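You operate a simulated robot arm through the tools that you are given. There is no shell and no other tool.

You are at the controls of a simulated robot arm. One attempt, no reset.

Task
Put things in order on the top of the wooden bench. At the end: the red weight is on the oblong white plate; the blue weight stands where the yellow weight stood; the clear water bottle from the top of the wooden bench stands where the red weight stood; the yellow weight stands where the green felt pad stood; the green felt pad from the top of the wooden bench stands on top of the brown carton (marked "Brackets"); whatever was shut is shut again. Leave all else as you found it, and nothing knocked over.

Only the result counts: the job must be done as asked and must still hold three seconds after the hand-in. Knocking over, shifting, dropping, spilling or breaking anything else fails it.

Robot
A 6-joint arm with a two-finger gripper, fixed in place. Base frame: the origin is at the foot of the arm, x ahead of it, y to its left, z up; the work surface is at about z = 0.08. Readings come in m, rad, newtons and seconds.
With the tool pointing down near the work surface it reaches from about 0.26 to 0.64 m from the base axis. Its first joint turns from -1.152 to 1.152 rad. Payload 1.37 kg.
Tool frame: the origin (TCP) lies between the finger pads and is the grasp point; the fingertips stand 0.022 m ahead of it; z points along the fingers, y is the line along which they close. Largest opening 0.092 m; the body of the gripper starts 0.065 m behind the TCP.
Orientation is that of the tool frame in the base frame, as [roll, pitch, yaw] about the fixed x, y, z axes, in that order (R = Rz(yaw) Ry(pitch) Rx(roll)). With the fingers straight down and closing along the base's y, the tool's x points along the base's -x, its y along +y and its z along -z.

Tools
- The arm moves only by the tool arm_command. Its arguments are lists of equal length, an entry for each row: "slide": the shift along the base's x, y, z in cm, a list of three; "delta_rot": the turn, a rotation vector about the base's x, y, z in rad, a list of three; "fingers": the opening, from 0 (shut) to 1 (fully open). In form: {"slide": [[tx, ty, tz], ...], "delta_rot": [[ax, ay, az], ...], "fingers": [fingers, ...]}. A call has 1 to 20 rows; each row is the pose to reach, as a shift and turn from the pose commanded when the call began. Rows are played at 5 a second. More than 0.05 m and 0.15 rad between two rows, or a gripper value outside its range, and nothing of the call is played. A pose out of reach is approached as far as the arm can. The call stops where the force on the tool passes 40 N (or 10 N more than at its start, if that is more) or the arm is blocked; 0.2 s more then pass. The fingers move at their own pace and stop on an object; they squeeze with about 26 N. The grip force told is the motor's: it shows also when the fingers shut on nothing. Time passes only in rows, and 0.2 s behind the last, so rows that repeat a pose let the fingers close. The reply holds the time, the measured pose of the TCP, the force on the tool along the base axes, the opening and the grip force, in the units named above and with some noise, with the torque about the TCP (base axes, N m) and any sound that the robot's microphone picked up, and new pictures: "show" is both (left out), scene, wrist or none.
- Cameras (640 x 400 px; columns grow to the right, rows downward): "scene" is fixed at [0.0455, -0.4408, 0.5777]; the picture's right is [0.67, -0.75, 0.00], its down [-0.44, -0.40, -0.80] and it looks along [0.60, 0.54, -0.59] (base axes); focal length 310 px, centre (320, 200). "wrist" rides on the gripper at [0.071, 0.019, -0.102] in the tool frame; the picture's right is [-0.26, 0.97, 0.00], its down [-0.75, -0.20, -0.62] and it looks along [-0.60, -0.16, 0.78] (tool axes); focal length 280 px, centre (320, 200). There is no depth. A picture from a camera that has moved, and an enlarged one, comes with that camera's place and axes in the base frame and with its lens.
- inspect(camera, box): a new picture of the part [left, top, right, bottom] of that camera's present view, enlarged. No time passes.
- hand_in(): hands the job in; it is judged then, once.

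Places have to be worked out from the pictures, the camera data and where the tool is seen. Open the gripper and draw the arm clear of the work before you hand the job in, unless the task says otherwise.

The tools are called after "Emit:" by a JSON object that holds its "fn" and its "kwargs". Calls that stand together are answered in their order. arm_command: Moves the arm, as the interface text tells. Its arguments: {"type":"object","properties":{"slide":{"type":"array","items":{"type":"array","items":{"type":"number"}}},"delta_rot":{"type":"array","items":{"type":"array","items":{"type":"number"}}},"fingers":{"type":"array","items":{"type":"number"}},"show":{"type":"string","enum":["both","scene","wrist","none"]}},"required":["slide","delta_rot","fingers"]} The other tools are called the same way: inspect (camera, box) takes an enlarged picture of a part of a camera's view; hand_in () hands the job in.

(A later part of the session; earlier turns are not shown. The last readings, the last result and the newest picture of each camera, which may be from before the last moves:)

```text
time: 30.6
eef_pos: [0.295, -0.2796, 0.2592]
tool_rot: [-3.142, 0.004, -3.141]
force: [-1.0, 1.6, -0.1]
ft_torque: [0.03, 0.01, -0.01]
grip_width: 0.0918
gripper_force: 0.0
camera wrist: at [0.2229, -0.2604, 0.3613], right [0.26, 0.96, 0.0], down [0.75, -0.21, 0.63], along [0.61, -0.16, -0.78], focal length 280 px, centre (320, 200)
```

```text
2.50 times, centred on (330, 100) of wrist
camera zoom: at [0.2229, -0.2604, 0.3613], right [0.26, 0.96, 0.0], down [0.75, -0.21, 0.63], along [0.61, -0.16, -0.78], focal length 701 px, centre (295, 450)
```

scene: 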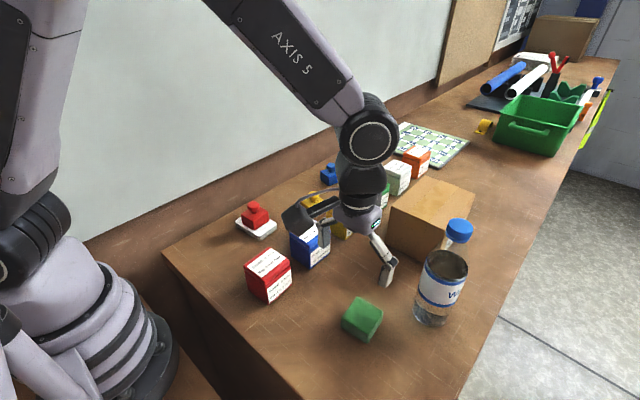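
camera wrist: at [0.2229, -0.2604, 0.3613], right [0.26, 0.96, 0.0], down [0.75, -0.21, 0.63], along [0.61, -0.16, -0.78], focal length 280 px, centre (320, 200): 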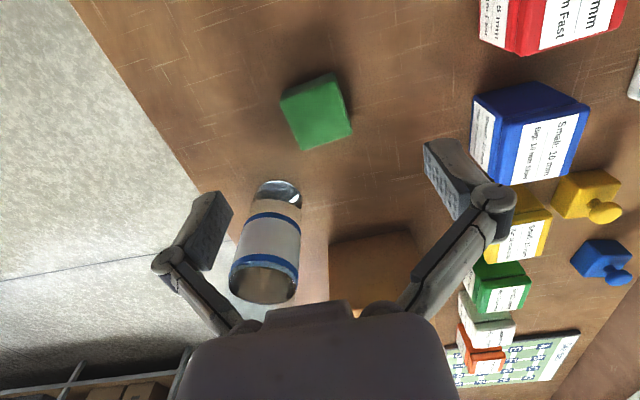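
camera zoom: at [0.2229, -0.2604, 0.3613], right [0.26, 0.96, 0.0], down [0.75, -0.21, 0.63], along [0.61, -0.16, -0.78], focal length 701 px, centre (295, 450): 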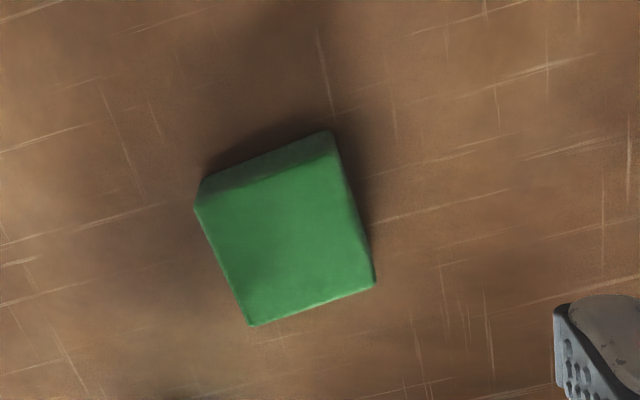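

The felt pad is centred at (0.325, -0.290), 0.052 m square and about 0.028 m high, turned +0.09 rad. I'll line up, descend to z ≈ 0.105 and grip it.

Emit:
{"fn": "arm_command", "kwargs": {"slide": [[1.5, -0.5, -1], [2.95, -1.02, -3], [2.95, -1.02, -7], [2.95, -1.02, -11], [2.95, -1.02, -14], [2.95, -1.02, -15.5], [2.95, -1.02, -15.5], [2.95, -1.02, -15.5], [2.95, -1.02, -15.5], [2.95, -1.02, -15.5], [2.95, -1.02, -15.5]], "delta_rot": [[0, 0, 0.04], [0, 0, 0.088], [0, 0, 0.088], [0, 0, 0.088], [0, 0, 0.088], [0, 0, 0.088], [0, 0, 0.088], [0, 0, 0.088], [0, 0, 0.088], [0, 0, 0.088], [0, 0, 0.088]], "fingers": [1, 1, 1, 1, 1, 1, 0, 0, 0, 0, 0]}}

```text
time: 33.0
eef_pos: [0.3246, -0.2886, 0.1055]
tool_rot: [3.142, 0.004, -3.054]
force: [0.3, -1.2, 2.6]
ft_torque: [-0.03, 0.01, -0.03]
grip_width: 0.0535
gripper_force: 25.7
camera wrist: at [0.2506, -0.2764, 0.2067], right [0.18, 0.98, 0.0], down [0.77, -0.14, 0.63], along [0.62, -0.11, -0.78], focal length 280 px, centre (320, 200)
```

scene: 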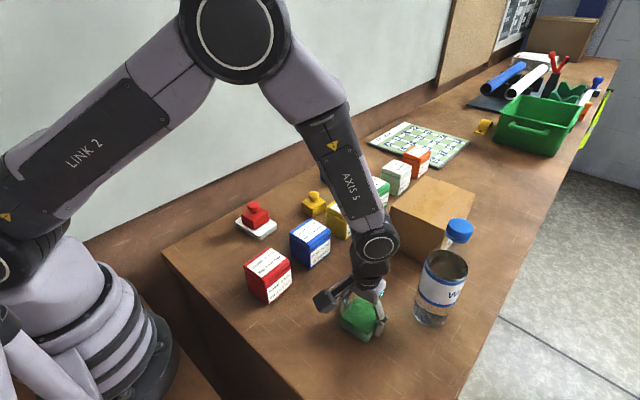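
wrist: 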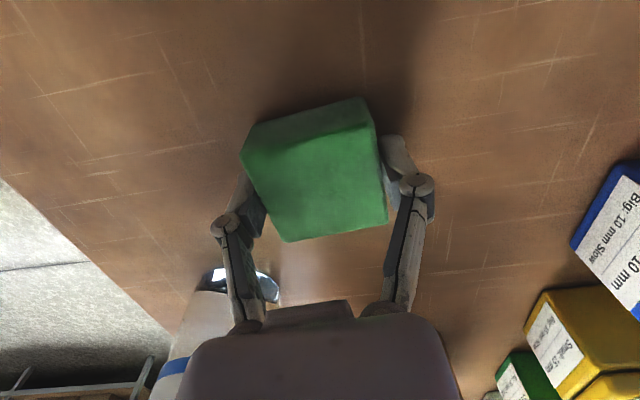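

The felt is held at 0.0535 m, so the yellow weight's target is (0.325, -0.290). I'll lift it well above the bottle's height and carry it to the +y side of the bottle, toward the carton.

Emit:
{"fn": "arm_command", "kwargs": {"slide": [[0, 0, 1.5], [0, 0, 5], [0, 0, 9], [0, 0, 13], [0, 0, 17], [0, 0, 21], [0, 1, 24], [2, 3, 24], [5, 5, 24], [9, 5.5, 24], [13, 5.5, 24], [17, 5, 24], [20, 4, 24], [22, 3, 24], [22, 2.5, 24], [22, 2.5, 24]], "delta_rot": [[0, 0, 0], [0, 0, 0], [0, 0, 0], [0, 0, 0], [0, 0, 0], [0, 0, 0], [0, 0, 0], [0, 0, -0.05], [0, 0, -0.1], [0, 0, -0.13], [0, 0, -0.13], [0, 0, -0.13], [0, 0, -0.13], [0, 0, -0.13], [0, 0, -0.13], [0, 0, -0.13]], "fingers": [0, 0, 0, 0, 0, 0, 0, 0, 0, 0, 0, 0, 0, 0, 0, 0]}}

Emit:
{"fn": "inspect", "kwargs": {"camera": "scene", "box": [360, 100, 540, 340]}}

```text
time: 36.4
eef_pos: [0.5442, -0.2638, 0.3457]
tool_rot: [3.141, 0.003, 3.099]
force: [-0.1, 0.2, -0.6]
ft_torque: [0.02, -0.01, 0.02]
grip_width: 0.0538
gripper_force: 26.2
camera wrist: at [0.4737, -0.2421, 0.4472], right [0.3, 0.95, 0.0], down [0.74, -0.24, 0.63], along [0.6, -0.19, -0.78], focal length 280 px, centre (320, 200)
```

scene: 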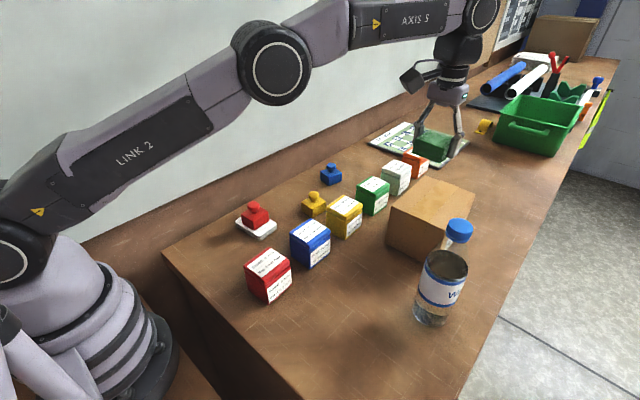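
wrist: 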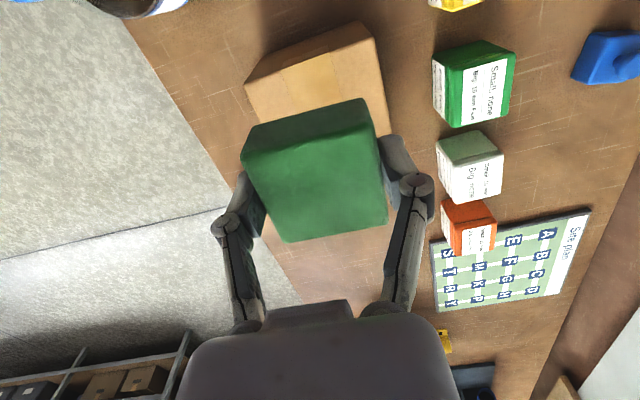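

```text
1.67 times, centred on (450, 220) of scene
camera zoom: at [0.0455, -0.4408, 0.5777], right [0.67, -0.75, 0.0], down [-0.44, -0.4, -0.8], along [0.6, 0.54, -0.59], focal length 516 px, centre (103, 167)
```

zoom: 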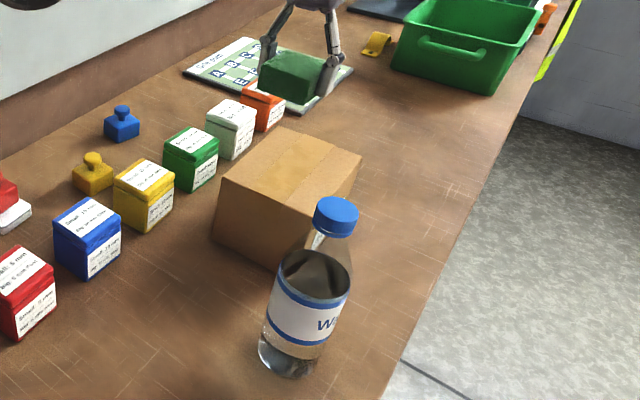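

The carton's near top edge runs at x ≈ 0.526 from y -0.326 to -0.212, and its top is at z ≈ 0.19. I'll move the felt over (0.57, -0.268) and lower it to just above the top.

Emit:
{"fn": "arm_command", "kwargs": {"slide": [[1.3, -0.2, 0], [2.5, -0.4, -1], [2.5, -0.4, -4], [2.5, -0.4, -7], [2.5, -0.4, -10], [2.5, -0.4, -12], [2.5, -0.4, -12]], "delta_rot": [[0, 0, 0], [0, 0, 0], [0, 0, 0], [0, 0, 0], [0, 0, 0], [0, 0, 0], [0, 0, 0]], "fingers": [0, 0, 0, 0, 0, 0, 0]}}

Emit:
{"fn": "inspect", "kwargs": {"camera": "scene", "box": [360, 120, 520, 280]}}

```text
time: 38.0
eef_pos: [0.5762, -0.2716, 0.2247]
tool_rot: [3.141, 0.003, 3.097]
force: [-0.3, 0.5, -0.2]
ft_torque: [0.02, 0.0, 0.0]
grip_width: 0.054
gripper_force: 26.0
out of reach, approached as far as the arm can: row 1, 2, 3, 5, 6, 7
camera wrist: at [0.5049, -0.2498, 0.3266], right [0.3, 0.95, 0.0], down [0.74, -0.24, 0.63], along [0.6, -0.19, -0.78], focal length 280 px, centre (320, 200)
```

scene: 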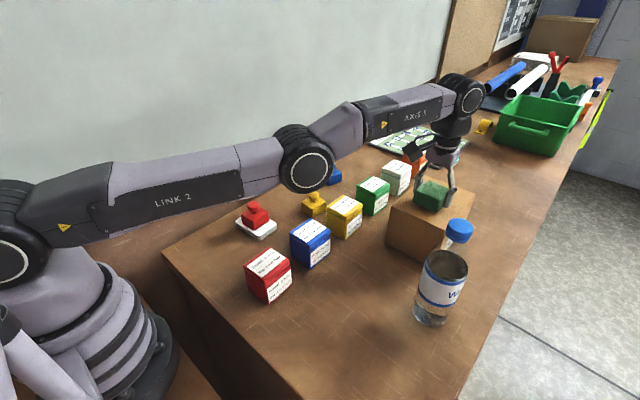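
wrist: 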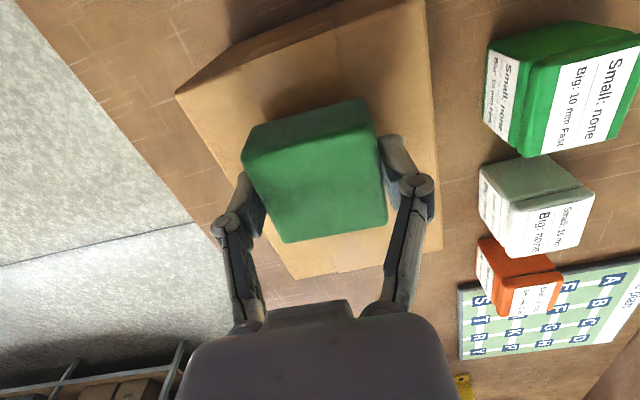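

```text
2.50 times, centred on (440, 200) of scene
camera zoom: at [0.0455, -0.4408, 0.5777], right [0.67, -0.75, 0.0], down [-0.44, -0.4, -0.8], along [0.6, 0.54, -0.59], focal length 774 px, centre (20, 200)
```

zoom: 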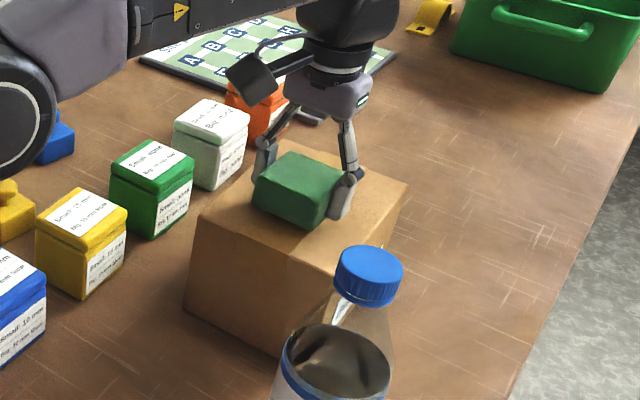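

The arm reports being at its reach limit there, though the felt is well over the carton and about 1 cm above it. I'll pull in about 8 mm for a well-conditioned pose and check where it settles before lowering.

Emit:
{"fn": "arm_command", "kwargs": {"slide": [[-0.4, 0.2, 0], [-0.8, 0.4, 0], [-0.8, 0.4, 0]], "delta_rot": [[0, 0, 0], [0, 0, 0], [0, 0, 0]], "fingers": [0, 0, 0], "show": "wrist"}}

```text
time: 38.8
eef_pos: [0.5749, -0.2713, 0.2261]
tool_rot: [3.14, 0.003, 3.099]
force: [-0.9, 0.9, -0.4]
ft_torque: [0.05, 0.01, 0.01]
grip_width: 0.0537
gripper_force: 25.5
out of reach, approached as far as the arm can: row 1, 2, 3
camera wrist: at [0.5049, -0.2498, 0.3269], right [0.3, 0.95, 0.0], down [0.74, -0.24, 0.63], along [0.6, -0.19, -0.78], focal length 280 px, centre (320, 200)
```

wrist: 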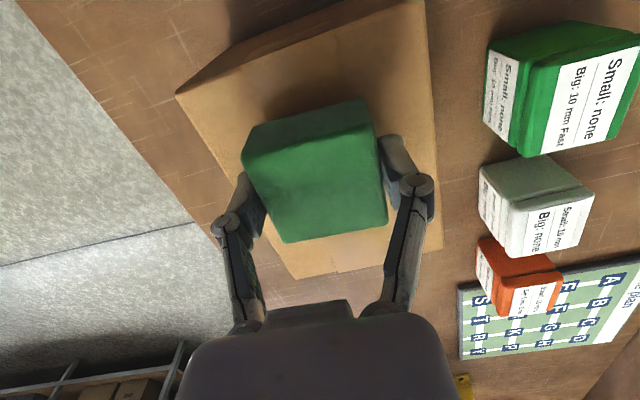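

The pose didn't change, so the elbow is almost straight. The felt at (0.575, -0.271) is still well inside the carton's top, so I'll lower straight down from here in small steps and watch the force.

Emit:
{"fn": "arm_command", "kwargs": {"slide": [[0, 0, -0.3], [0, 0, -0.6], [0, 0, -0.6]], "delta_rot": [[0, 0, 0], [0, 0, 0], [0, 0, 0]], "fingers": [0, 0, 0], "show": "none"}}

```text
time: 39.6
eef_pos: [0.5764, -0.272, 0.2191]
tool_rot: [3.141, 0.002, 3.099]
force: [-0.2, -0.4, -0.1]
ft_torque: [-0.01, 0.0, 0.03]
grip_width: 0.0539
gripper_force: 26.1
```

It lowered cleanly to z = 0.219. I'll go on in small steps until the felt touches the carton.

Emit:
{"fn": "arm_command", "kwargs": {"slide": [[0, 0, -0.15], [0, 0, -0.3], [0, 0, -0.3]], "delta_rot": [[0, 0, 0], [0, 0, 0], [0, 0, 0]], "fingers": [0, 0, 0], "show": "none"}}

Emit:
{"fn": "inspect", "kwargs": {"camera": "scene", "box": [395, 150, 475, 230]}}

```text
time: 40.4
eef_pos: [0.5775, -0.2719, 0.2158]
tool_rot: [3.14, 0.002, 3.098]
force: [0.7, 0.0, 0.1]
ft_torque: [0.0, 0.01, -0.01]
grip_width: 0.0539
gripper_force: 26.0
```

```text
5.00 times, centred on (435, 190) of scene
camera zoom: at [0.0455, -0.4408, 0.5777], right [0.67, -0.75, 0.0], down [-0.44, -0.4, -0.8], along [0.6, 0.54, -0.59], focal length 1549 px, centre (-255, 250)
```

zoom: 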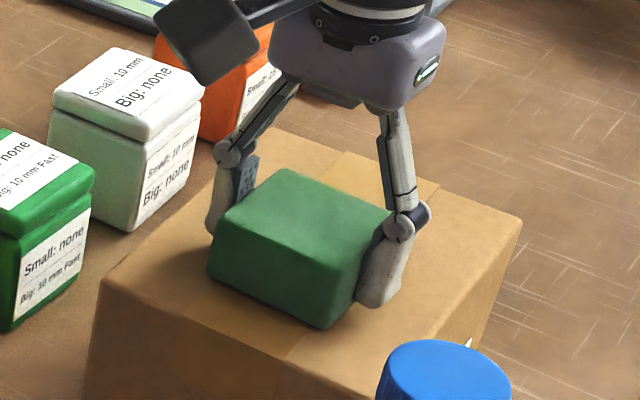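

The felt looks about to touch and there is no force yet. I'll lower another 2 mm.

Emit:
{"fn": "arm_command", "kwargs": {"slide": [[0, 0, -0.1], [0, 0, -0.2], [0, 0, -0.2]], "delta_rot": [[0, 0, 0], [0, 0, 0], [0, 0, 0]], "fingers": [0, 0, 0], "show": "none"}}

```text
time: 41.2
eef_pos: [0.5762, -0.2717, 0.2163]
tool_rot: [3.14, 0.003, 3.098]
force: [-1.3, -0.4, 2.8]
ft_torque: [-0.05, -0.06, -0.03]
grip_width: 0.0538
gripper_force: 26.2
```

Contact shows at +2.8 N, so the felt is resting on the carton. I'll open the fingers and raise slowly.

Emit:
{"fn": "arm_command", "kwargs": {"slide": [[0, 0, 0], [0, 0, 0], [0, 0, 0], [0, 0, 0], [0, 0, 1], [0, 0, 2], [0, 0, 3.5], [0, 0, 3.5]], "delta_rot": [[0, 0, 0], [0, 0, 0], [0, 0, 0], [0, 0, 0], [0, 0, 0], [0, 0, 0], [0, 0, 0], [0, 0, 0]], "fingers": [0.75, 1, 1, 1, 1, 1, 1, 1]}}

```text
time: 43.0
eef_pos: [0.5749, -0.271, 0.25]
tool_rot: [-3.141, 0.006, 3.098]
force: [-0.9, 0.4, 0.6]
ft_torque: [0.02, 0.0, 0.02]
grip_width: 0.092
gripper_force: 0.1
camera wrist: at [0.5038, -0.2487, 0.3508], right [0.3, 0.95, 0.0], down [0.74, -0.24, 0.63], along [0.6, -0.19, -0.78], focal length 280 px, centre (320, 200)
```

scene: 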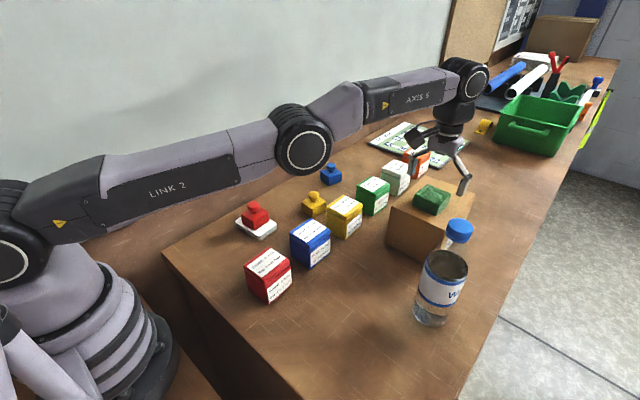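
wrist: 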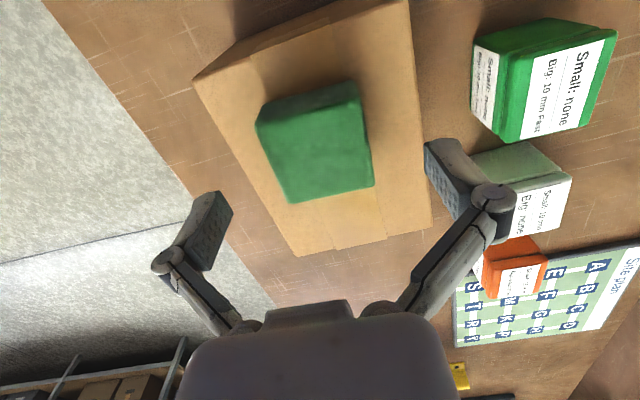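

The felt is on top of the carton and the fingers are clear of it. I'll raise and draw the arm back toward the base to unfold the elbow safely.

Emit:
{"fn": "arm_command", "kwargs": {"slide": [[-0.3, 0.1, 1], [-1, 0.5, 2], [-2.5, 1.2, 3], [-5, 2.4, 4], [-8, 3.8, 5], [-8, 3.8, 5]], "delta_rot": [[0, 0, 0], [0, 0, 0], [0, 0, 0], [0, 0, 0], [0, 0, 0], [0, 0, 0]], "fingers": [1, 1, 1, 1, 1, 1]}}

```text
time: 44.4
eef_pos: [0.5652, -0.2655, 0.2978]
tool_rot: [3.14, 0.002, 3.098]
force: [-0.8, -0.7, 0.0]
ft_torque: [0.01, 0.0, 0.03]
grip_width: 0.0921
gripper_force: 0.1
out of reach, approached as far as the arm can: row 2, 3, 4, 5, 6
camera wrist: at [0.4937, -0.2433, 0.3985], right [0.3, 0.95, 0.0], down [0.74, -0.24, 0.63], along [0.6, -0.19, -0.78], focal length 280 px, centre (320, 200)
```

scene: 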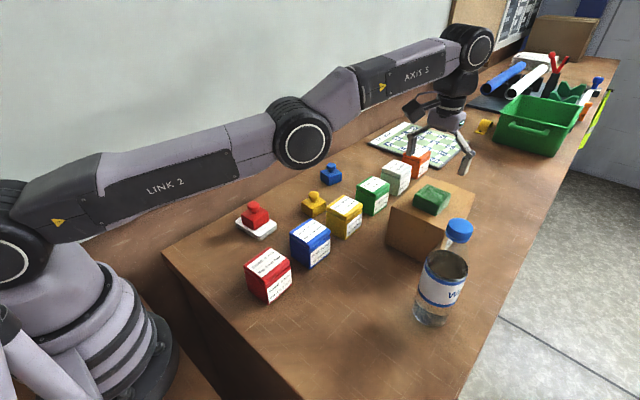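
wrist: 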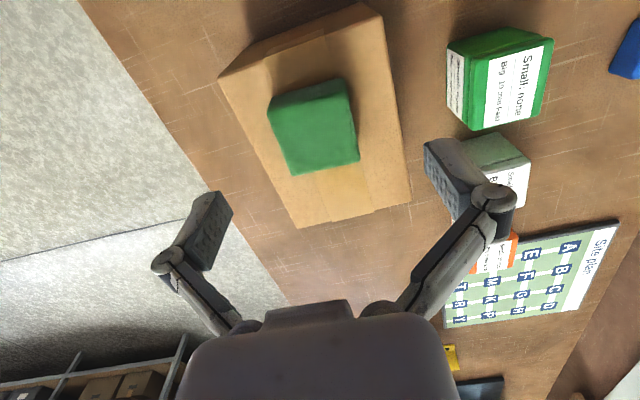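

The controller seems caught with the elbow slightly past straight: only poses at nearly full stretch are accepted. I'll stretch outward a little to straighten it, then bend back while moving down, which should return the elbow to its normal side. The fingers stay above the felt throughout.

Emit:
{"fn": "arm_command", "kwargs": {"slide": [[1, -0.5, 0], [2, -1, 0], [3, -1.4, 0], [3, -1.4, -1], [3, -1.4, -2]], "delta_rot": [[0, 0, 0], [0, 0, 0], [0, 0, 0], [0, 0, 0], [0, 0, 0]], "fingers": [1, 1, 1, 1, 1], "show": "scene"}}

```text
time: 45.6
eef_pos: [0.5716, -0.2698, 0.2685]
tool_rot: [3.141, 0.006, 3.097]
force: [0.3, 0.3, -0.9]
ft_torque: [-0.01, 0.02, -0.02]
grip_width: 0.0921
gripper_force: 0.0
out of reach, approached as far as the arm can: row 1, 2, 3, 4, 5
```

scene: 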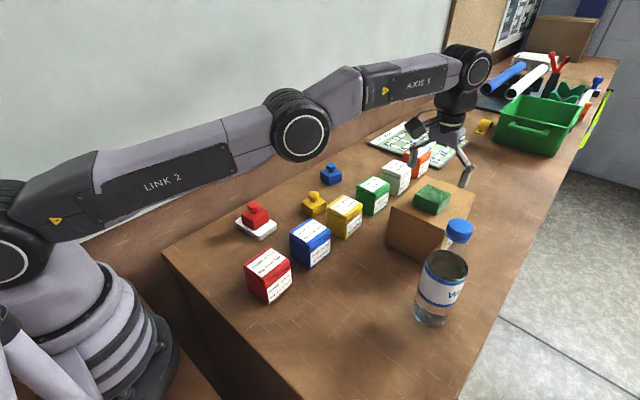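

The arm is now fully straight, at radius 0.632. Next I'll move slightly down and inward to bend the elbow upward; the fingertips stay above the felt top at z ≈ 0.218.

Emit:
{"fn": "arm_command", "kwargs": {"slide": [[-0.2, 0.1, -1], [-1, 0.5, -1.3], [-2.5, 1.2, -1.3], [-5, 2.4, -0.5], [-8, 3.8, 1]], "delta_rot": [[0, 0, 0], [0, 0, 0], [0, 0, 0], [0, 0, 0], [0, 0, 0]], "fingers": [1, 1, 1, 1, 1], "show": "scene"}}

```text
time: 46.8
eef_pos: [0.4915, -0.2326, 0.2795]
tool_rot: [3.141, 0.002, 3.096]
force: [0.6, 0.4, 0.5]
ft_torque: [0.01, -0.03, 0.0]
grip_width: 0.092
gripper_force: 0.1
```

scene: 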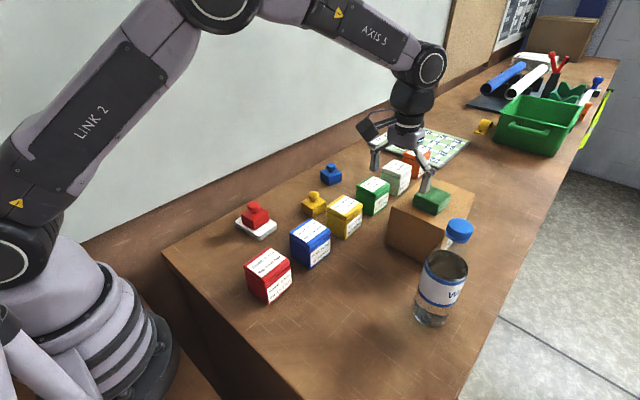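

The elbow is back on its normal side at (0.492, -0.233, 0.280), and the felt and bottle are undisturbed. Next is the yellow weight, so I'll move across at this height for a close view.

Emit:
{"fn": "arm_command", "kwargs": {"slide": [[-0.5, 3.5, 1], [-1, 7.5, 1], [-1.5, 11.5, 1], [-2, 15.5, 1], [-2.15, 19, 0], [-2.15, 21.3, -1.5], [-2.15, 21.3, -3], [-2.15, 21.3, -3]], "delta_rot": [[0, 0, 0], [0, 0, 0.02], [0, 0, 0.04], [0, 0, 0.043], [0, 0, 0.043], [0, 0, 0.043], [0, 0, 0.043], [0, 0, 0.043]], "fingers": [1, 1, 1, 1, 1, 1, 1, 1]}}

Emit:
{"fn": "inspect", "kwargs": {"camera": "wrist", "box": [250, 20, 450, 180]}}

```text
time: 48.6
eef_pos: [0.4716, -0.0203, 0.2508]
tool_rot: [-3.142, 0.003, -3.141]
force: [0.1, 0.0, -0.1]
ft_torque: [0.0, 0.03, -0.02]
grip_width: 0.0919
gripper_force: 0.0
camera wrist: at [0.3989, -0.0017, 0.3525], right [0.26, 0.97, 0.0], down [0.75, -0.2, 0.63], along [0.61, -0.16, -0.78], focal length 280 px, centre (320, 200)
```

scene: 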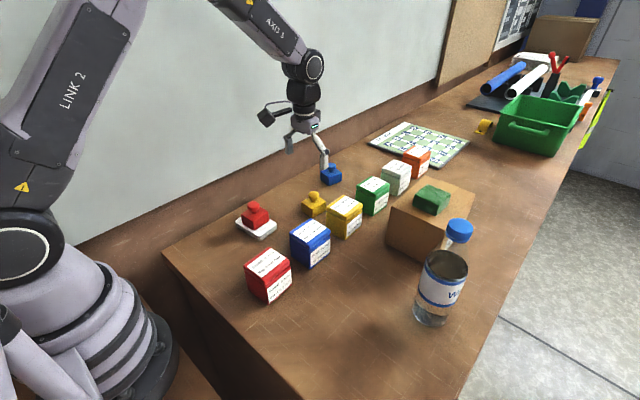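
wrist: 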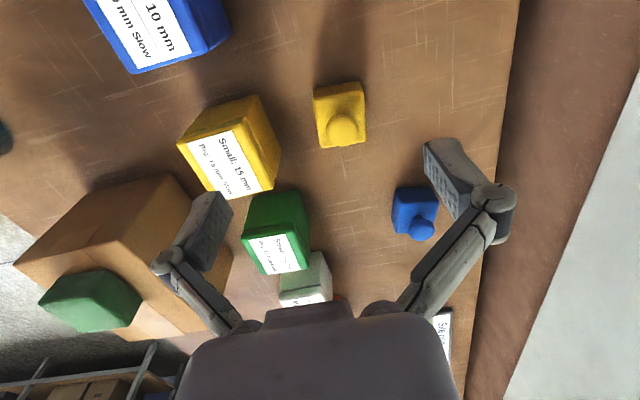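

```text
2.50 times, centred on (350, 100) of wrist
camera zoom: at [0.3989, -0.0017, 0.3525], right [0.26, 0.97, 0.0], down [0.75, -0.2, 0.63], along [0.61, -0.16, -0.78], focal length 701 px, centre (245, 450)
```

zoom: 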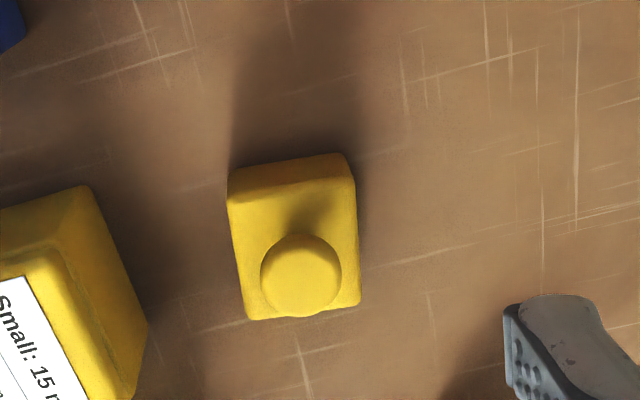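

The yellow weight is centred at (0.504, -0.009) and turned about -0.115 rad. I'll narrow the fingers to about 0.07 m to stay clear of the yellow box, come down around it and grip it.

Emit:
{"fn": "arm_command", "kwargs": {"slide": [[1.6, 0.5, -1], [3.3, 1.09, -3], [3.3, 1.09, -7], [3.3, 1.09, -10], [3.3, 1.09, -10]], "delta_rot": [[0, 0, -0.06], [0, 0, -0.115], [0, 0, -0.115], [0, 0, -0.115], [0, 0, -0.115]], "fingers": [0.78, 0.78, 0.78, 0.78, 0.78]}}

Emit:
{"fn": "inspect", "kwargs": {"camera": "wrist", "box": [220, 50, 440, 220]}}

```text
time: 49.8
eef_pos: [0.5041, -0.0115, 0.1493]
tool_rot: [3.141, 0.004, 3.028]
force: [-0.5, 0.0, -0.2]
ft_torque: [0.01, -0.01, 0.0]
grip_width: 0.0717
gripper_force: 0.2
camera wrist: at [0.4349, 0.0168, 0.2521], right [0.37, 0.93, 0.0], down [0.72, -0.29, 0.63], along [0.58, -0.23, -0.78], focal length 280 px, centre (320, 200)
```

scene: 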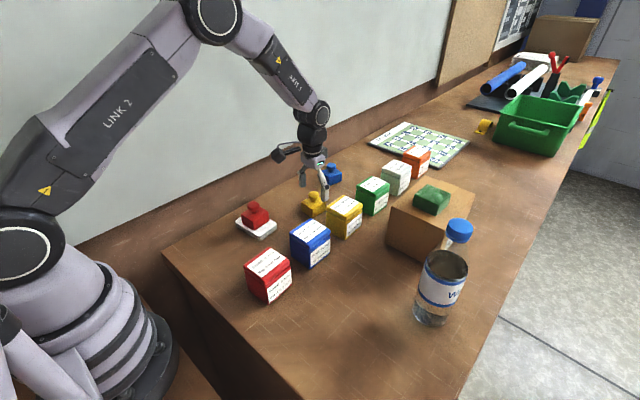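
wrist: 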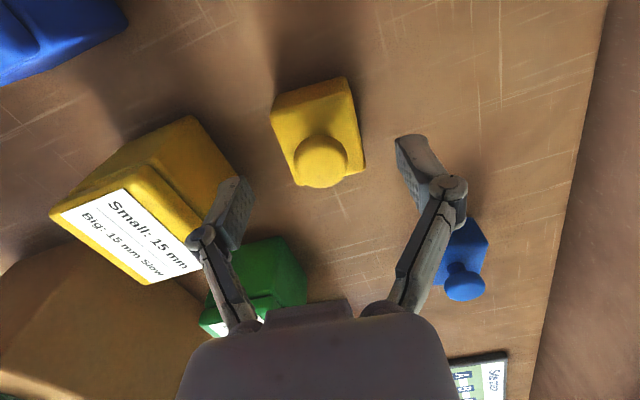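

```text
2.35 times, centred on (330, 135) of wrist
camera zoom: at [0.4349, 0.0168, 0.2521], right [0.37, 0.93, 0.0], down [0.72, -0.29, 0.63], along [0.58, -0.23, -0.78], focal length 660 px, centre (296, 353)
```

zoom: 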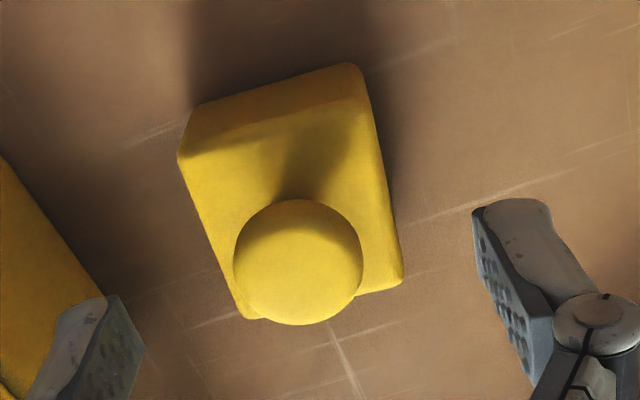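

The knob projects to (0.504, -0.010), under the tool, and the left finger has about 2 cm to the yellow box. I'll descend to z ≈ 0.106 and close.

Emit:
{"fn": "arm_command", "kwargs": {"slide": [[0, 0, -2], [0, 0, -3.5], [0, 0, -4.4], [0, 0, -4.4], [0, 0, -4.4], [0, 0, -4.4], [0, 0, -4.4]], "delta_rot": [[0, 0, 0], [0, 0, 0], [0, 0, 0], [0, 0, 0], [0, 0, 0], [0, 0, 0], [0, 0, 0]], "fingers": [0.78, 0.78, 0.78, 0, 0, 0, 0]}}

```text
time: 51.4
eef_pos: [0.5047, -0.0097, 0.1067]
tool_rot: [-3.141, 0.005, 3.025]
force: [0.1, -3.1, 2.0]
ft_torque: [-0.07, 0.1, 0.04]
grip_width: 0.0448
gripper_force: 26.3
camera wrist: at [0.4357, 0.0177, 0.2075], right [0.37, 0.93, 0.0], down [0.72, -0.29, 0.63], along [0.58, -0.23, -0.78], focal length 280 px, centre (320, 200)
```

scene: 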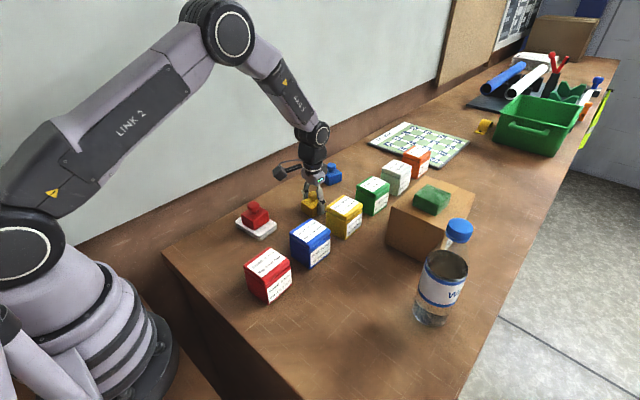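
wrist: 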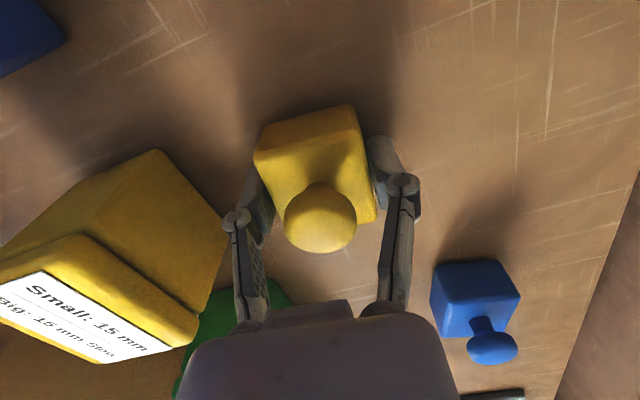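

The yellow weight is gripped at 0.0448 m, and its spot was about (0.505, -0.010), which I'll record for the blue weight. I'll lift it above the boxes and carry it to the felt pad's old spot at (0.325, -0.290).

Emit:
{"fn": "arm_command", "kwargs": {"slide": [[0, 0, 1.5], [0, 0, 5], [0, 0, 9], [0, 0, 13], [-2, -1, 16.5], [-5, -4, 17], [-8, -7, 17], [-11, -10, 17], [-13.5, -13, 17], [-15.5, -16.5, 17], [-17, -20, 17], [-18, -23.5, 17], [-18.15, -26, 17], [-18.15, -28, 16], [-18.15, -28, 13], [-18.15, -28, 10], [-18.15, -28, 7], [-18.15, -28, 7]], "delta_rot": [[0, 0, 0], [0, 0, 0], [0, 0, 0], [0, 0, 0], [0, 0, 0], [0, 0, 0.05], [0, 0, 0.1], [0, 0, 0.15], [0, 0, 0.2], [0, 0, 0.2], [0, 0, 0.2], [0, 0, 0.2], [0, 0, 0.2], [0, 0, 0.2], [0, 0, 0.2], [0, 0, 0.2], [0, 0, 0.2], [0, 0, 0.2]], "fingers": [0, 0, 0, 0, 0, 0, 0, 0, 0, 0, 0, 0, 0, 0, 0, 0, 0, 0]}}

```text
time: 55.2
eef_pos: [0.3231, -0.2878, 0.1755]
tool_rot: [3.141, 0.005, -3.054]
force: [0.0, 0.7, -4.9]
ft_torque: [-0.03, -0.01, -0.03]
grip_width: 0.0447
gripper_force: 25.9
camera wrist: at [0.2496, -0.2762, 0.277], right [0.18, 0.98, 0.0], down [0.77, -0.14, 0.63], along [0.62, -0.11, -0.78], focal length 280 px, centre (320, 200)
```

scene: 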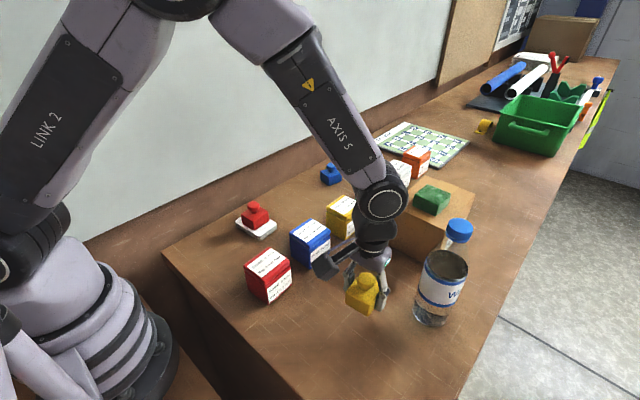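
wrist: 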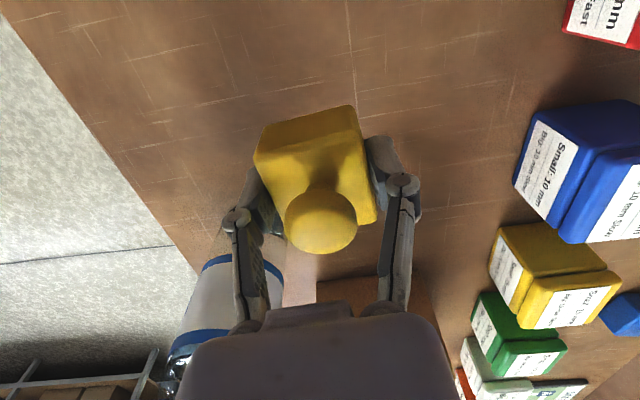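

The yellow weight hangs over (0.324, -0.289). I'll lower it the remaining 7 cm, gently at the end, and read the force.

Emit:
{"fn": "arm_command", "kwargs": {"slide": [[0, 0, -2.5], [0, 0, -5], [0, 0, -6.3], [0, 0, -6.7], [0, 0, -6.9], [0, 0, -6.95], [0, 0, -6.95]], "delta_rot": [[0, 0, 0], [0, 0, 0], [0, 0, 0], [0, 0, 0], [0, 0, 0], [0, 0, 0], [0, 0, 0]], "fingers": [0, 0, 0, 0, 0, 0, 0], "show": "none"}}

```text
time: 56.8
eef_pos: [0.3218, -0.2879, 0.1067]
tool_rot: [3.14, 0.004, -3.057]
force: [0.2, 0.4, -5.6]
ft_torque: [0.02, 0.01, 0.04]
grip_width: 0.0447
gripper_force: 25.1
```

It is still hanging, with force at -5.6 N. I'll lower 1 to 2 mm more.

Emit:
{"fn": "arm_command", "kwargs": {"slide": [[0.1, -0.1, -0.1], [0.1, -0.1, -0.15], [0.1, -0.1, -0.15]], "delta_rot": [[0, 0, 0], [0, 0, 0], [0, 0, 0]], "fingers": [0, 0, 0], "show": "none"}}

```text
time: 57.6
eef_pos: [0.3243, -0.2907, 0.1044]
tool_rot: [3.14, 0.002, -3.055]
force: [-2.1, 6.8, 16.1]
ft_torque: [0.18, 0.1, 0.07]
grip_width: 0.045
gripper_force: 26.1
```

It has touched down at +16 N. I'll ease up about 1 mm, then open and rise.

Emit:
{"fn": "arm_command", "kwargs": {"slide": [[0, 0, 0.09], [0, 0, 0.09], [0, 0, 0.09], [0, 0, 0.09], [0, 0, 0.09], [0, 0, 0.09], [0, 0, 2], [0, 0, 5], [0, 0, 9], [0, 0, 13], [0, 0, 15]], "delta_rot": [[0, 0, 0], [0, 0, 0], [0, 0, 0], [0, 0, 0], [0, 0, 0], [0, 0, 0], [0, 0, 0], [0, 0, 0], [0, 0, 0], [0, 0, 0], [0, 0, 0]], "fingers": [0, 0, 0.75, 1, 1, 1, 1, 1, 1, 1, 1]}}

Emit:
{"fn": "inspect", "kwargs": {"camera": "scene", "box": [310, 200, 510, 350]}}

```text
time: 60.0
eef_pos: [0.3238, -0.2913, 0.2563]
tool_rot: [3.14, 0.004, -3.056]
force: [0.3, -1.5, 0.5]
ft_torque: [0.01, 0.03, 0.02]
grip_width: 0.0922
gripper_force: 0.0
camera wrist: at [0.2488, -0.278, 0.3577], right [0.18, 0.98, 0.0], down [0.77, -0.14, 0.63], along [0.62, -0.11, -0.78], focal length 280 px, centre (320, 200)
```

scene: 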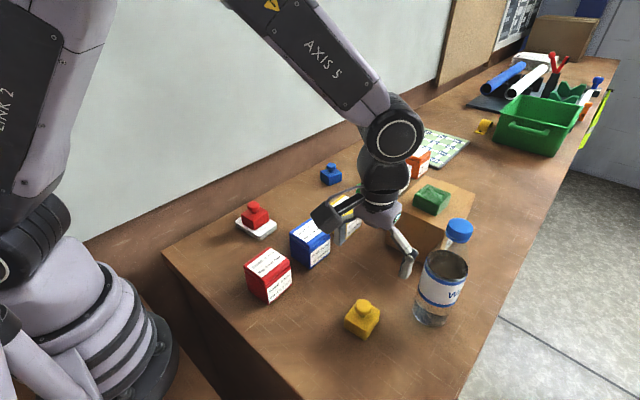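
wrist: 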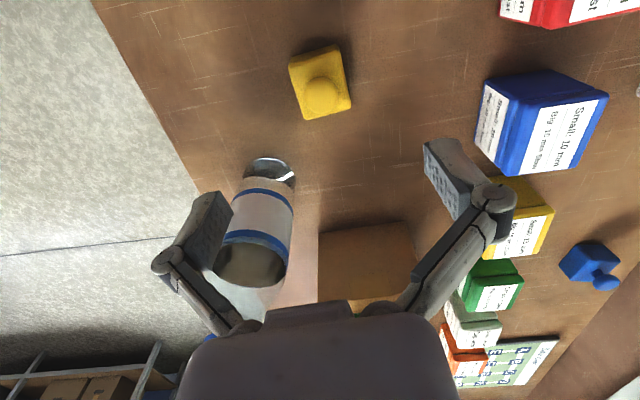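

```text
2.67 times, centred on (410, 275) of scene
camera zoom: at [0.0455, -0.4408, 0.5777], right [0.67, -0.75, 0.0], down [-0.44, -0.4, -0.8], along [0.6, 0.54, -0.59], focal length 826 px, centre (80, 0)
```

zoom: 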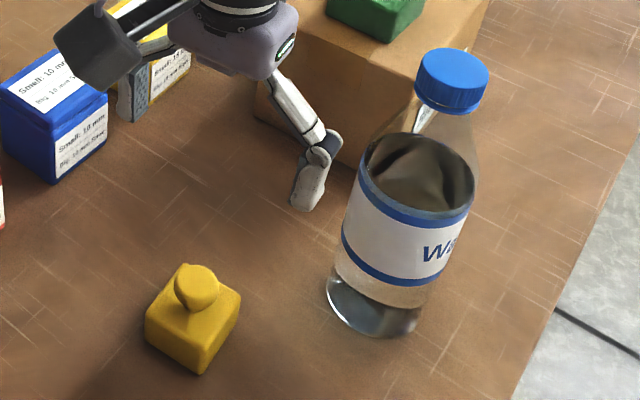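

The yellow weight stands at about (0.326, -0.290). Last is the blue weight near the reach limit, so I'll move over for a close view, staying within safe reach.

Emit:
{"fn": "arm_command", "kwargs": {"slide": [[1, 2, 1.5], [3, 5, 2.5], [5.5, 8.5, 2.5], [8, 12, 2.5], [10.5, 15.5, 2.5], [13, 19, 2.5], [15.5, 22.5, 2.5], [18, 26, 2.5], [20.5, 29, 2], [22.5, 31.5, 0], [23, 32, -1.5], [23, 32, -1.5]], "delta_rot": [[0, 0, 0], [0, 0, -0.03], [0, 0, -0.06], [0, 0, -0.086], [0, 0, -0.086], [0, 0, -0.086], [0, 0, -0.086], [0, 0, -0.086], [0, 0, -0.086], [0, 0, -0.086], [0, 0, -0.086], [0, 0, -0.086]], "fingers": [1, 1, 1, 1, 1, 1, 1, 1, 1, 1, 1, 1]}}

Emit:
{"fn": "inspect", "kwargs": {"camera": "wrist", "box": [250, 20, 450, 180]}}

```text
time: 62.6
eef_pos: [0.5553, 0.0297, 0.2405]
tool_rot: [-3.141, 0.003, 3.14]
force: [0.9, -0.4, 0.5]
ft_torque: [-0.03, -0.05, 0.04]
grip_width: 0.092
gripper_force: 0.1
camera wrist: at [0.4833, 0.0485, 0.3418], right [0.26, 0.96, 0.0], down [0.75, -0.21, 0.63], along [0.61, -0.16, -0.78], focal length 280 px, centre (320, 200)
```

scene: 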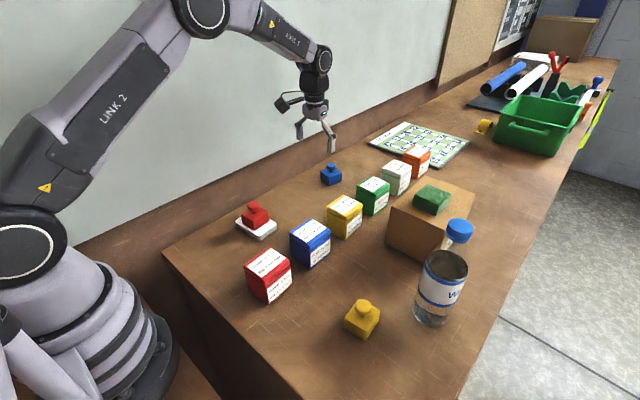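
wrist: 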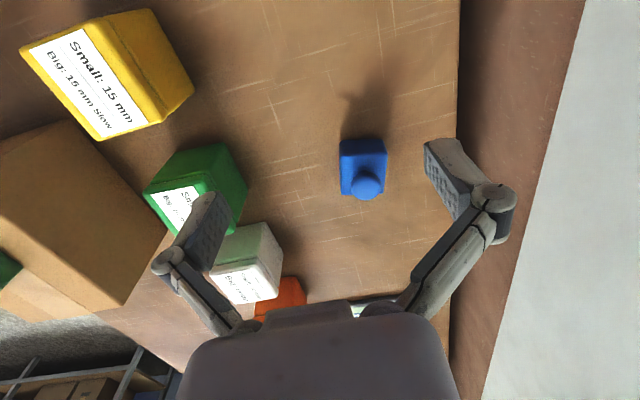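

```text
2.50 times, centred on (350, 100) of wrist
camera zoom: at [0.4833, 0.0485, 0.3418], right [0.26, 0.96, 0.0], down [0.75, -0.21, 0.63], along [0.61, -0.16, -0.78], focal length 701 px, centre (245, 450)
```

zoom: 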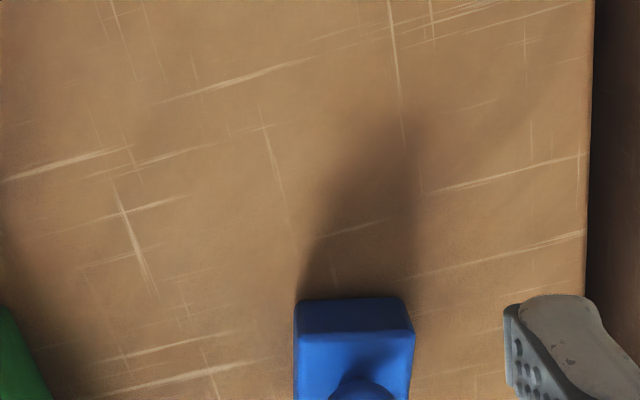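

Emit:
{"fn": "inspect", "kwargs": {"camera": "wrist", "box": [310, 110, 420, 220]}}

Emit:
{"fn": "inspect", "kwargs": {"camera": "scene", "box": [310, 145, 370, 200]}}

```text
3.64 times, centred on (365, 165) of wrist
camera zoom: at [0.4833, 0.0485, 0.3418], right [0.26, 0.96, 0.0], down [0.75, -0.21, 0.63], along [0.61, -0.16, -0.78], focal length 1020 px, centre (156, 327)
```

zoom: 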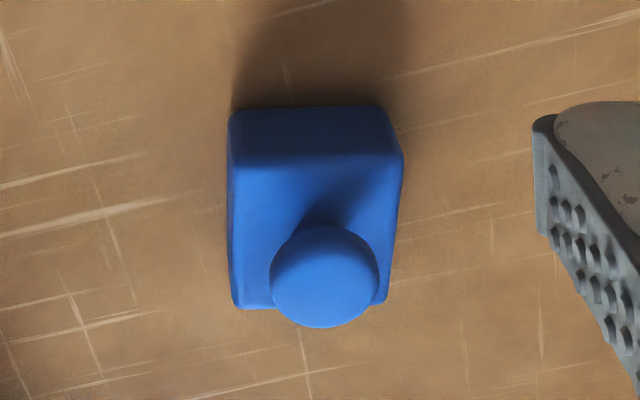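

```text
7.27 times, centred on (340, 172) of scene
camera zoom: at [0.0455, -0.4408, 0.5777], right [0.67, -0.75, 0.0], down [-0.44, -0.4, -0.8], along [0.6, 0.54, -0.59], focal length 2253 px, centre (174, 400)
```

zoom: 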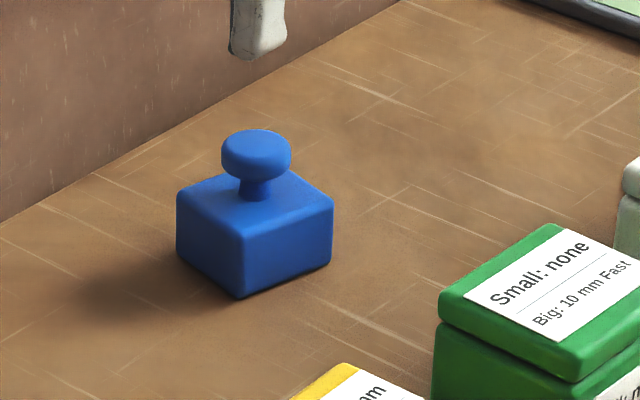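

The blue weight is centred at about (0.642, 0.050), turned about -0.2 rad, right at the straight-down reach limit. I'll tilt the tool 0.2 rad so the fingers lean outward, which brings the wrist back into comfortable reach. Yaw comes first, then the tilt about the closing axis.

Emit:
{"fn": "arm_command", "kwargs": {"slide": [[0, 0, 0], [0, 0, 0]], "delta_rot": [[0, 0, -0.1], [0, 0, -0.2]], "fingers": [0.85, 0.85], "show": "none"}}

Emit:
{"fn": "arm_command", "kwargs": {"slide": [[0, 0, 0], [0, 0, 0], [0, 0, 0]], "delta_rot": [[-0.0199, -0.098, 0], [-0.0397, -0.196, 0], [-0.0397, -0.196, 0]], "fingers": [0.85, 0.85, 0.85], "show": "both"}}

```text
time: 63.2
eef_pos: [0.5539, 0.0288, 0.2409]
tool_rot: [3.141, 0.003, 2.939]
force: [-0.4, 0.3, -0.3]
ft_torque: [0.0, -0.03, 0.0]
grip_width: 0.0781
gripper_force: 0.0
```

```text
time: 64.0
eef_pos: [0.5532, 0.0301, 0.241]
tool_rot: [3.141, 0.203, 2.94]
force: [0.0, 0.2, 0.6]
ft_torque: [-0.03, -0.01, 0.03]
grip_width: 0.0782
gripper_force: 0.0
camera wrist: at [0.4684, 0.0663, 0.326], right [0.44, 0.89, 0.05], down [0.56, -0.32, 0.76], along [0.7, -0.31, -0.64], focal length 280 px, centre (320, 200)
```

scene: 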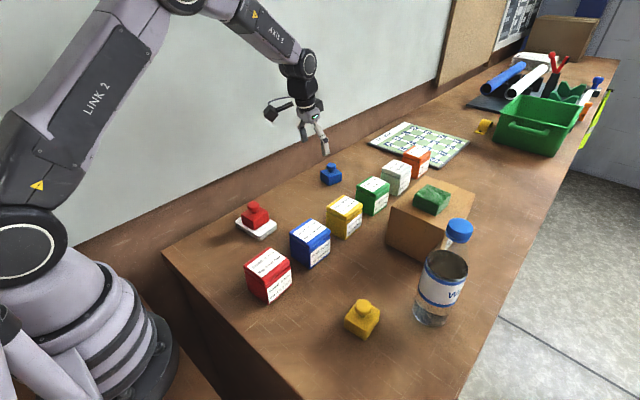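
wrist: 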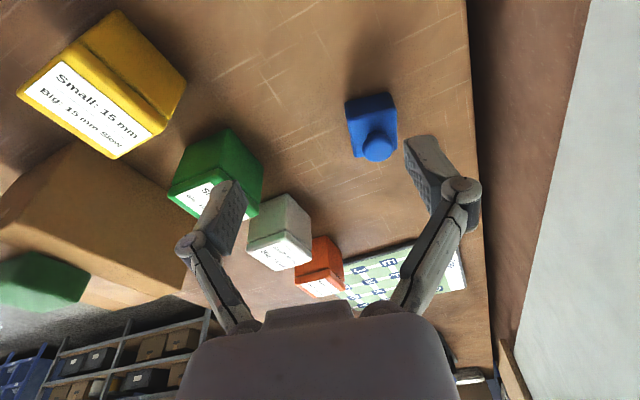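

The tilt went the intended way. I'll move over the blue weight at z ≈ 0.18, with the fingertips still above its knob, and check the alignment.

Emit:
{"fn": "arm_command", "kwargs": {"slide": [[3, 0.7, -1], [6, 1.4, -2], [8.84, 2.04, -4], [8.84, 2.04, -6], [8.84, 2.04, -6]], "delta_rot": [[0, 0, 0], [0, 0, 0], [0, 0, 0], [0, 0, 0], [0, 0, 0]], "fingers": [0.85, 0.85, 0.85, 0.85, 0.85]}}

Emit:
{"fn": "inspect", "kwargs": {"camera": "wrist", "box": [230, 50, 430, 220]}}

Emit:
{"fn": "inspect", "kwargs": {"camera": "scene", "box": [290, 110, 380, 200]}}

```text
time: 65.2
eef_pos: [0.6398, 0.0504, 0.1793]
tool_rot: [3.14, 0.204, 2.94]
force: [-0.8, -0.1, -0.4]
ft_torque: [-0.02, -0.01, 0.0]
grip_width: 0.0784
gripper_force: 0.1
camera wrist: at [0.5562, 0.0872, 0.2639], right [0.44, 0.89, 0.05], down [0.56, -0.32, 0.76], along [0.7, -0.31, -0.64], focal length 280 px, centre (320, 200)
```

scene: 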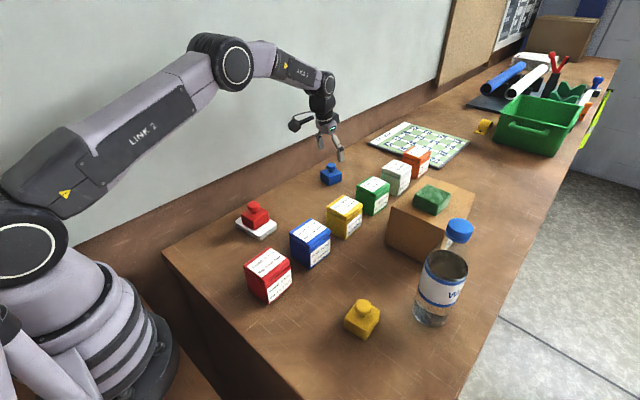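
wrist: 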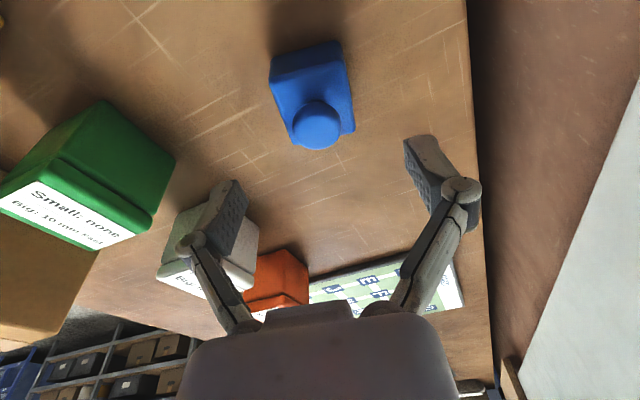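

```text
2.35 times, centred on (330, 135) of wrist
camera zoom: at [0.5562, 0.0872, 0.2639], right [0.44, 0.89, 0.05], down [0.56, -0.32, 0.76], along [0.7, -0.31, -0.64], focal length 660 px, centre (296, 353)
```

zoom: 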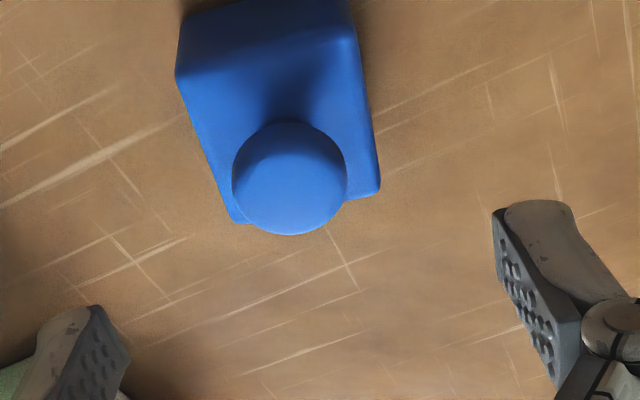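

```text
4.44 times, centred on (335, 155) of scene
camera zoom: at [0.0455, -0.4408, 0.5777], right [0.67, -0.75, 0.0], down [-0.44, -0.4, -0.8], along [0.6, 0.54, -0.59], focal length 1377 px, centre (253, 400)
```

zoom: 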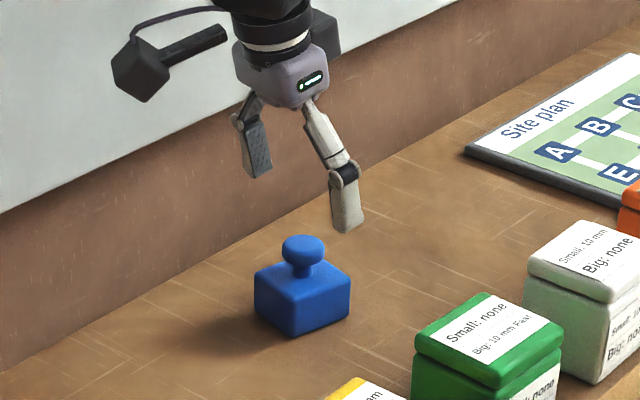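

The blue weight is 3 mm further out than the tool, at (0.645, 0.050), and aligned within 0.03 rad. I'll shift by that and descend vertically to z ≈ 0.107, then close.

Emit:
{"fn": "arm_command", "kwargs": {"slide": [[0.3, 0, -2], [0.3, 0, -4], [0.3, 0, -6], [0.3, 0, -7.3], [0.3, 0, -7.3]], "delta_rot": [[0, 0, 0], [0, 0, 0], [0, 0, 0], [0, 0, 0], [0, 0, 0]], "fingers": [0.85, 0.85, 0.85, 0.85, 0.85]}}

Emit:
{"fn": "inspect", "kwargs": {"camera": "scene", "box": [300, 130, 370, 200]}}

```text
time: 66.4
eef_pos: [0.6454, 0.0508, 0.1063]
tool_rot: [3.14, 0.205, 2.941]
force: [-0.6, 0.1, 0.2]
ft_torque: [-0.03, 0.01, 0.04]
grip_width: 0.0784
gripper_force: 0.0
camera wrist: at [0.5599, 0.0876, 0.1914], right [0.44, 0.89, 0.05], down [0.56, -0.32, 0.76], along [0.7, -0.31, -0.64], focal length 280 px, centre (320, 200)
```

scene: 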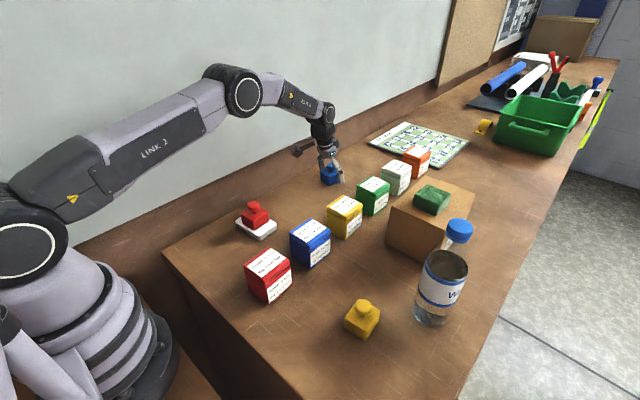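
wrist: 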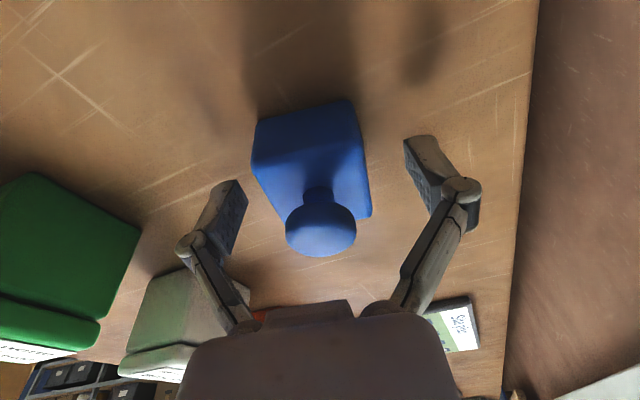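

```text
5.71 times, centred on (335, 165) of scene
camera zoom: at [0.0455, -0.4408, 0.5777], right [0.67, -0.75, 0.0], down [-0.44, -0.4, -0.8], along [0.6, 0.54, -0.59], focal length 1770 px, centre (234, 400)
```

zoom: 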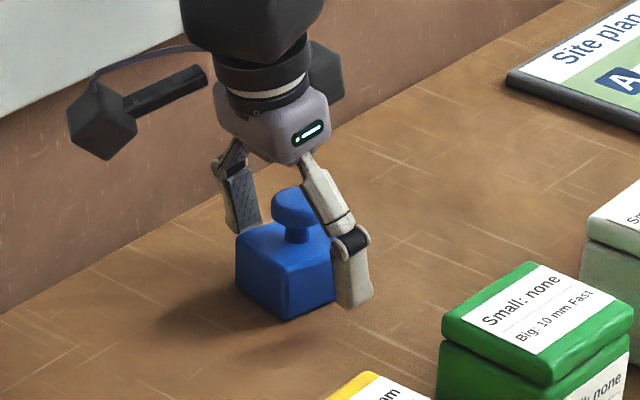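

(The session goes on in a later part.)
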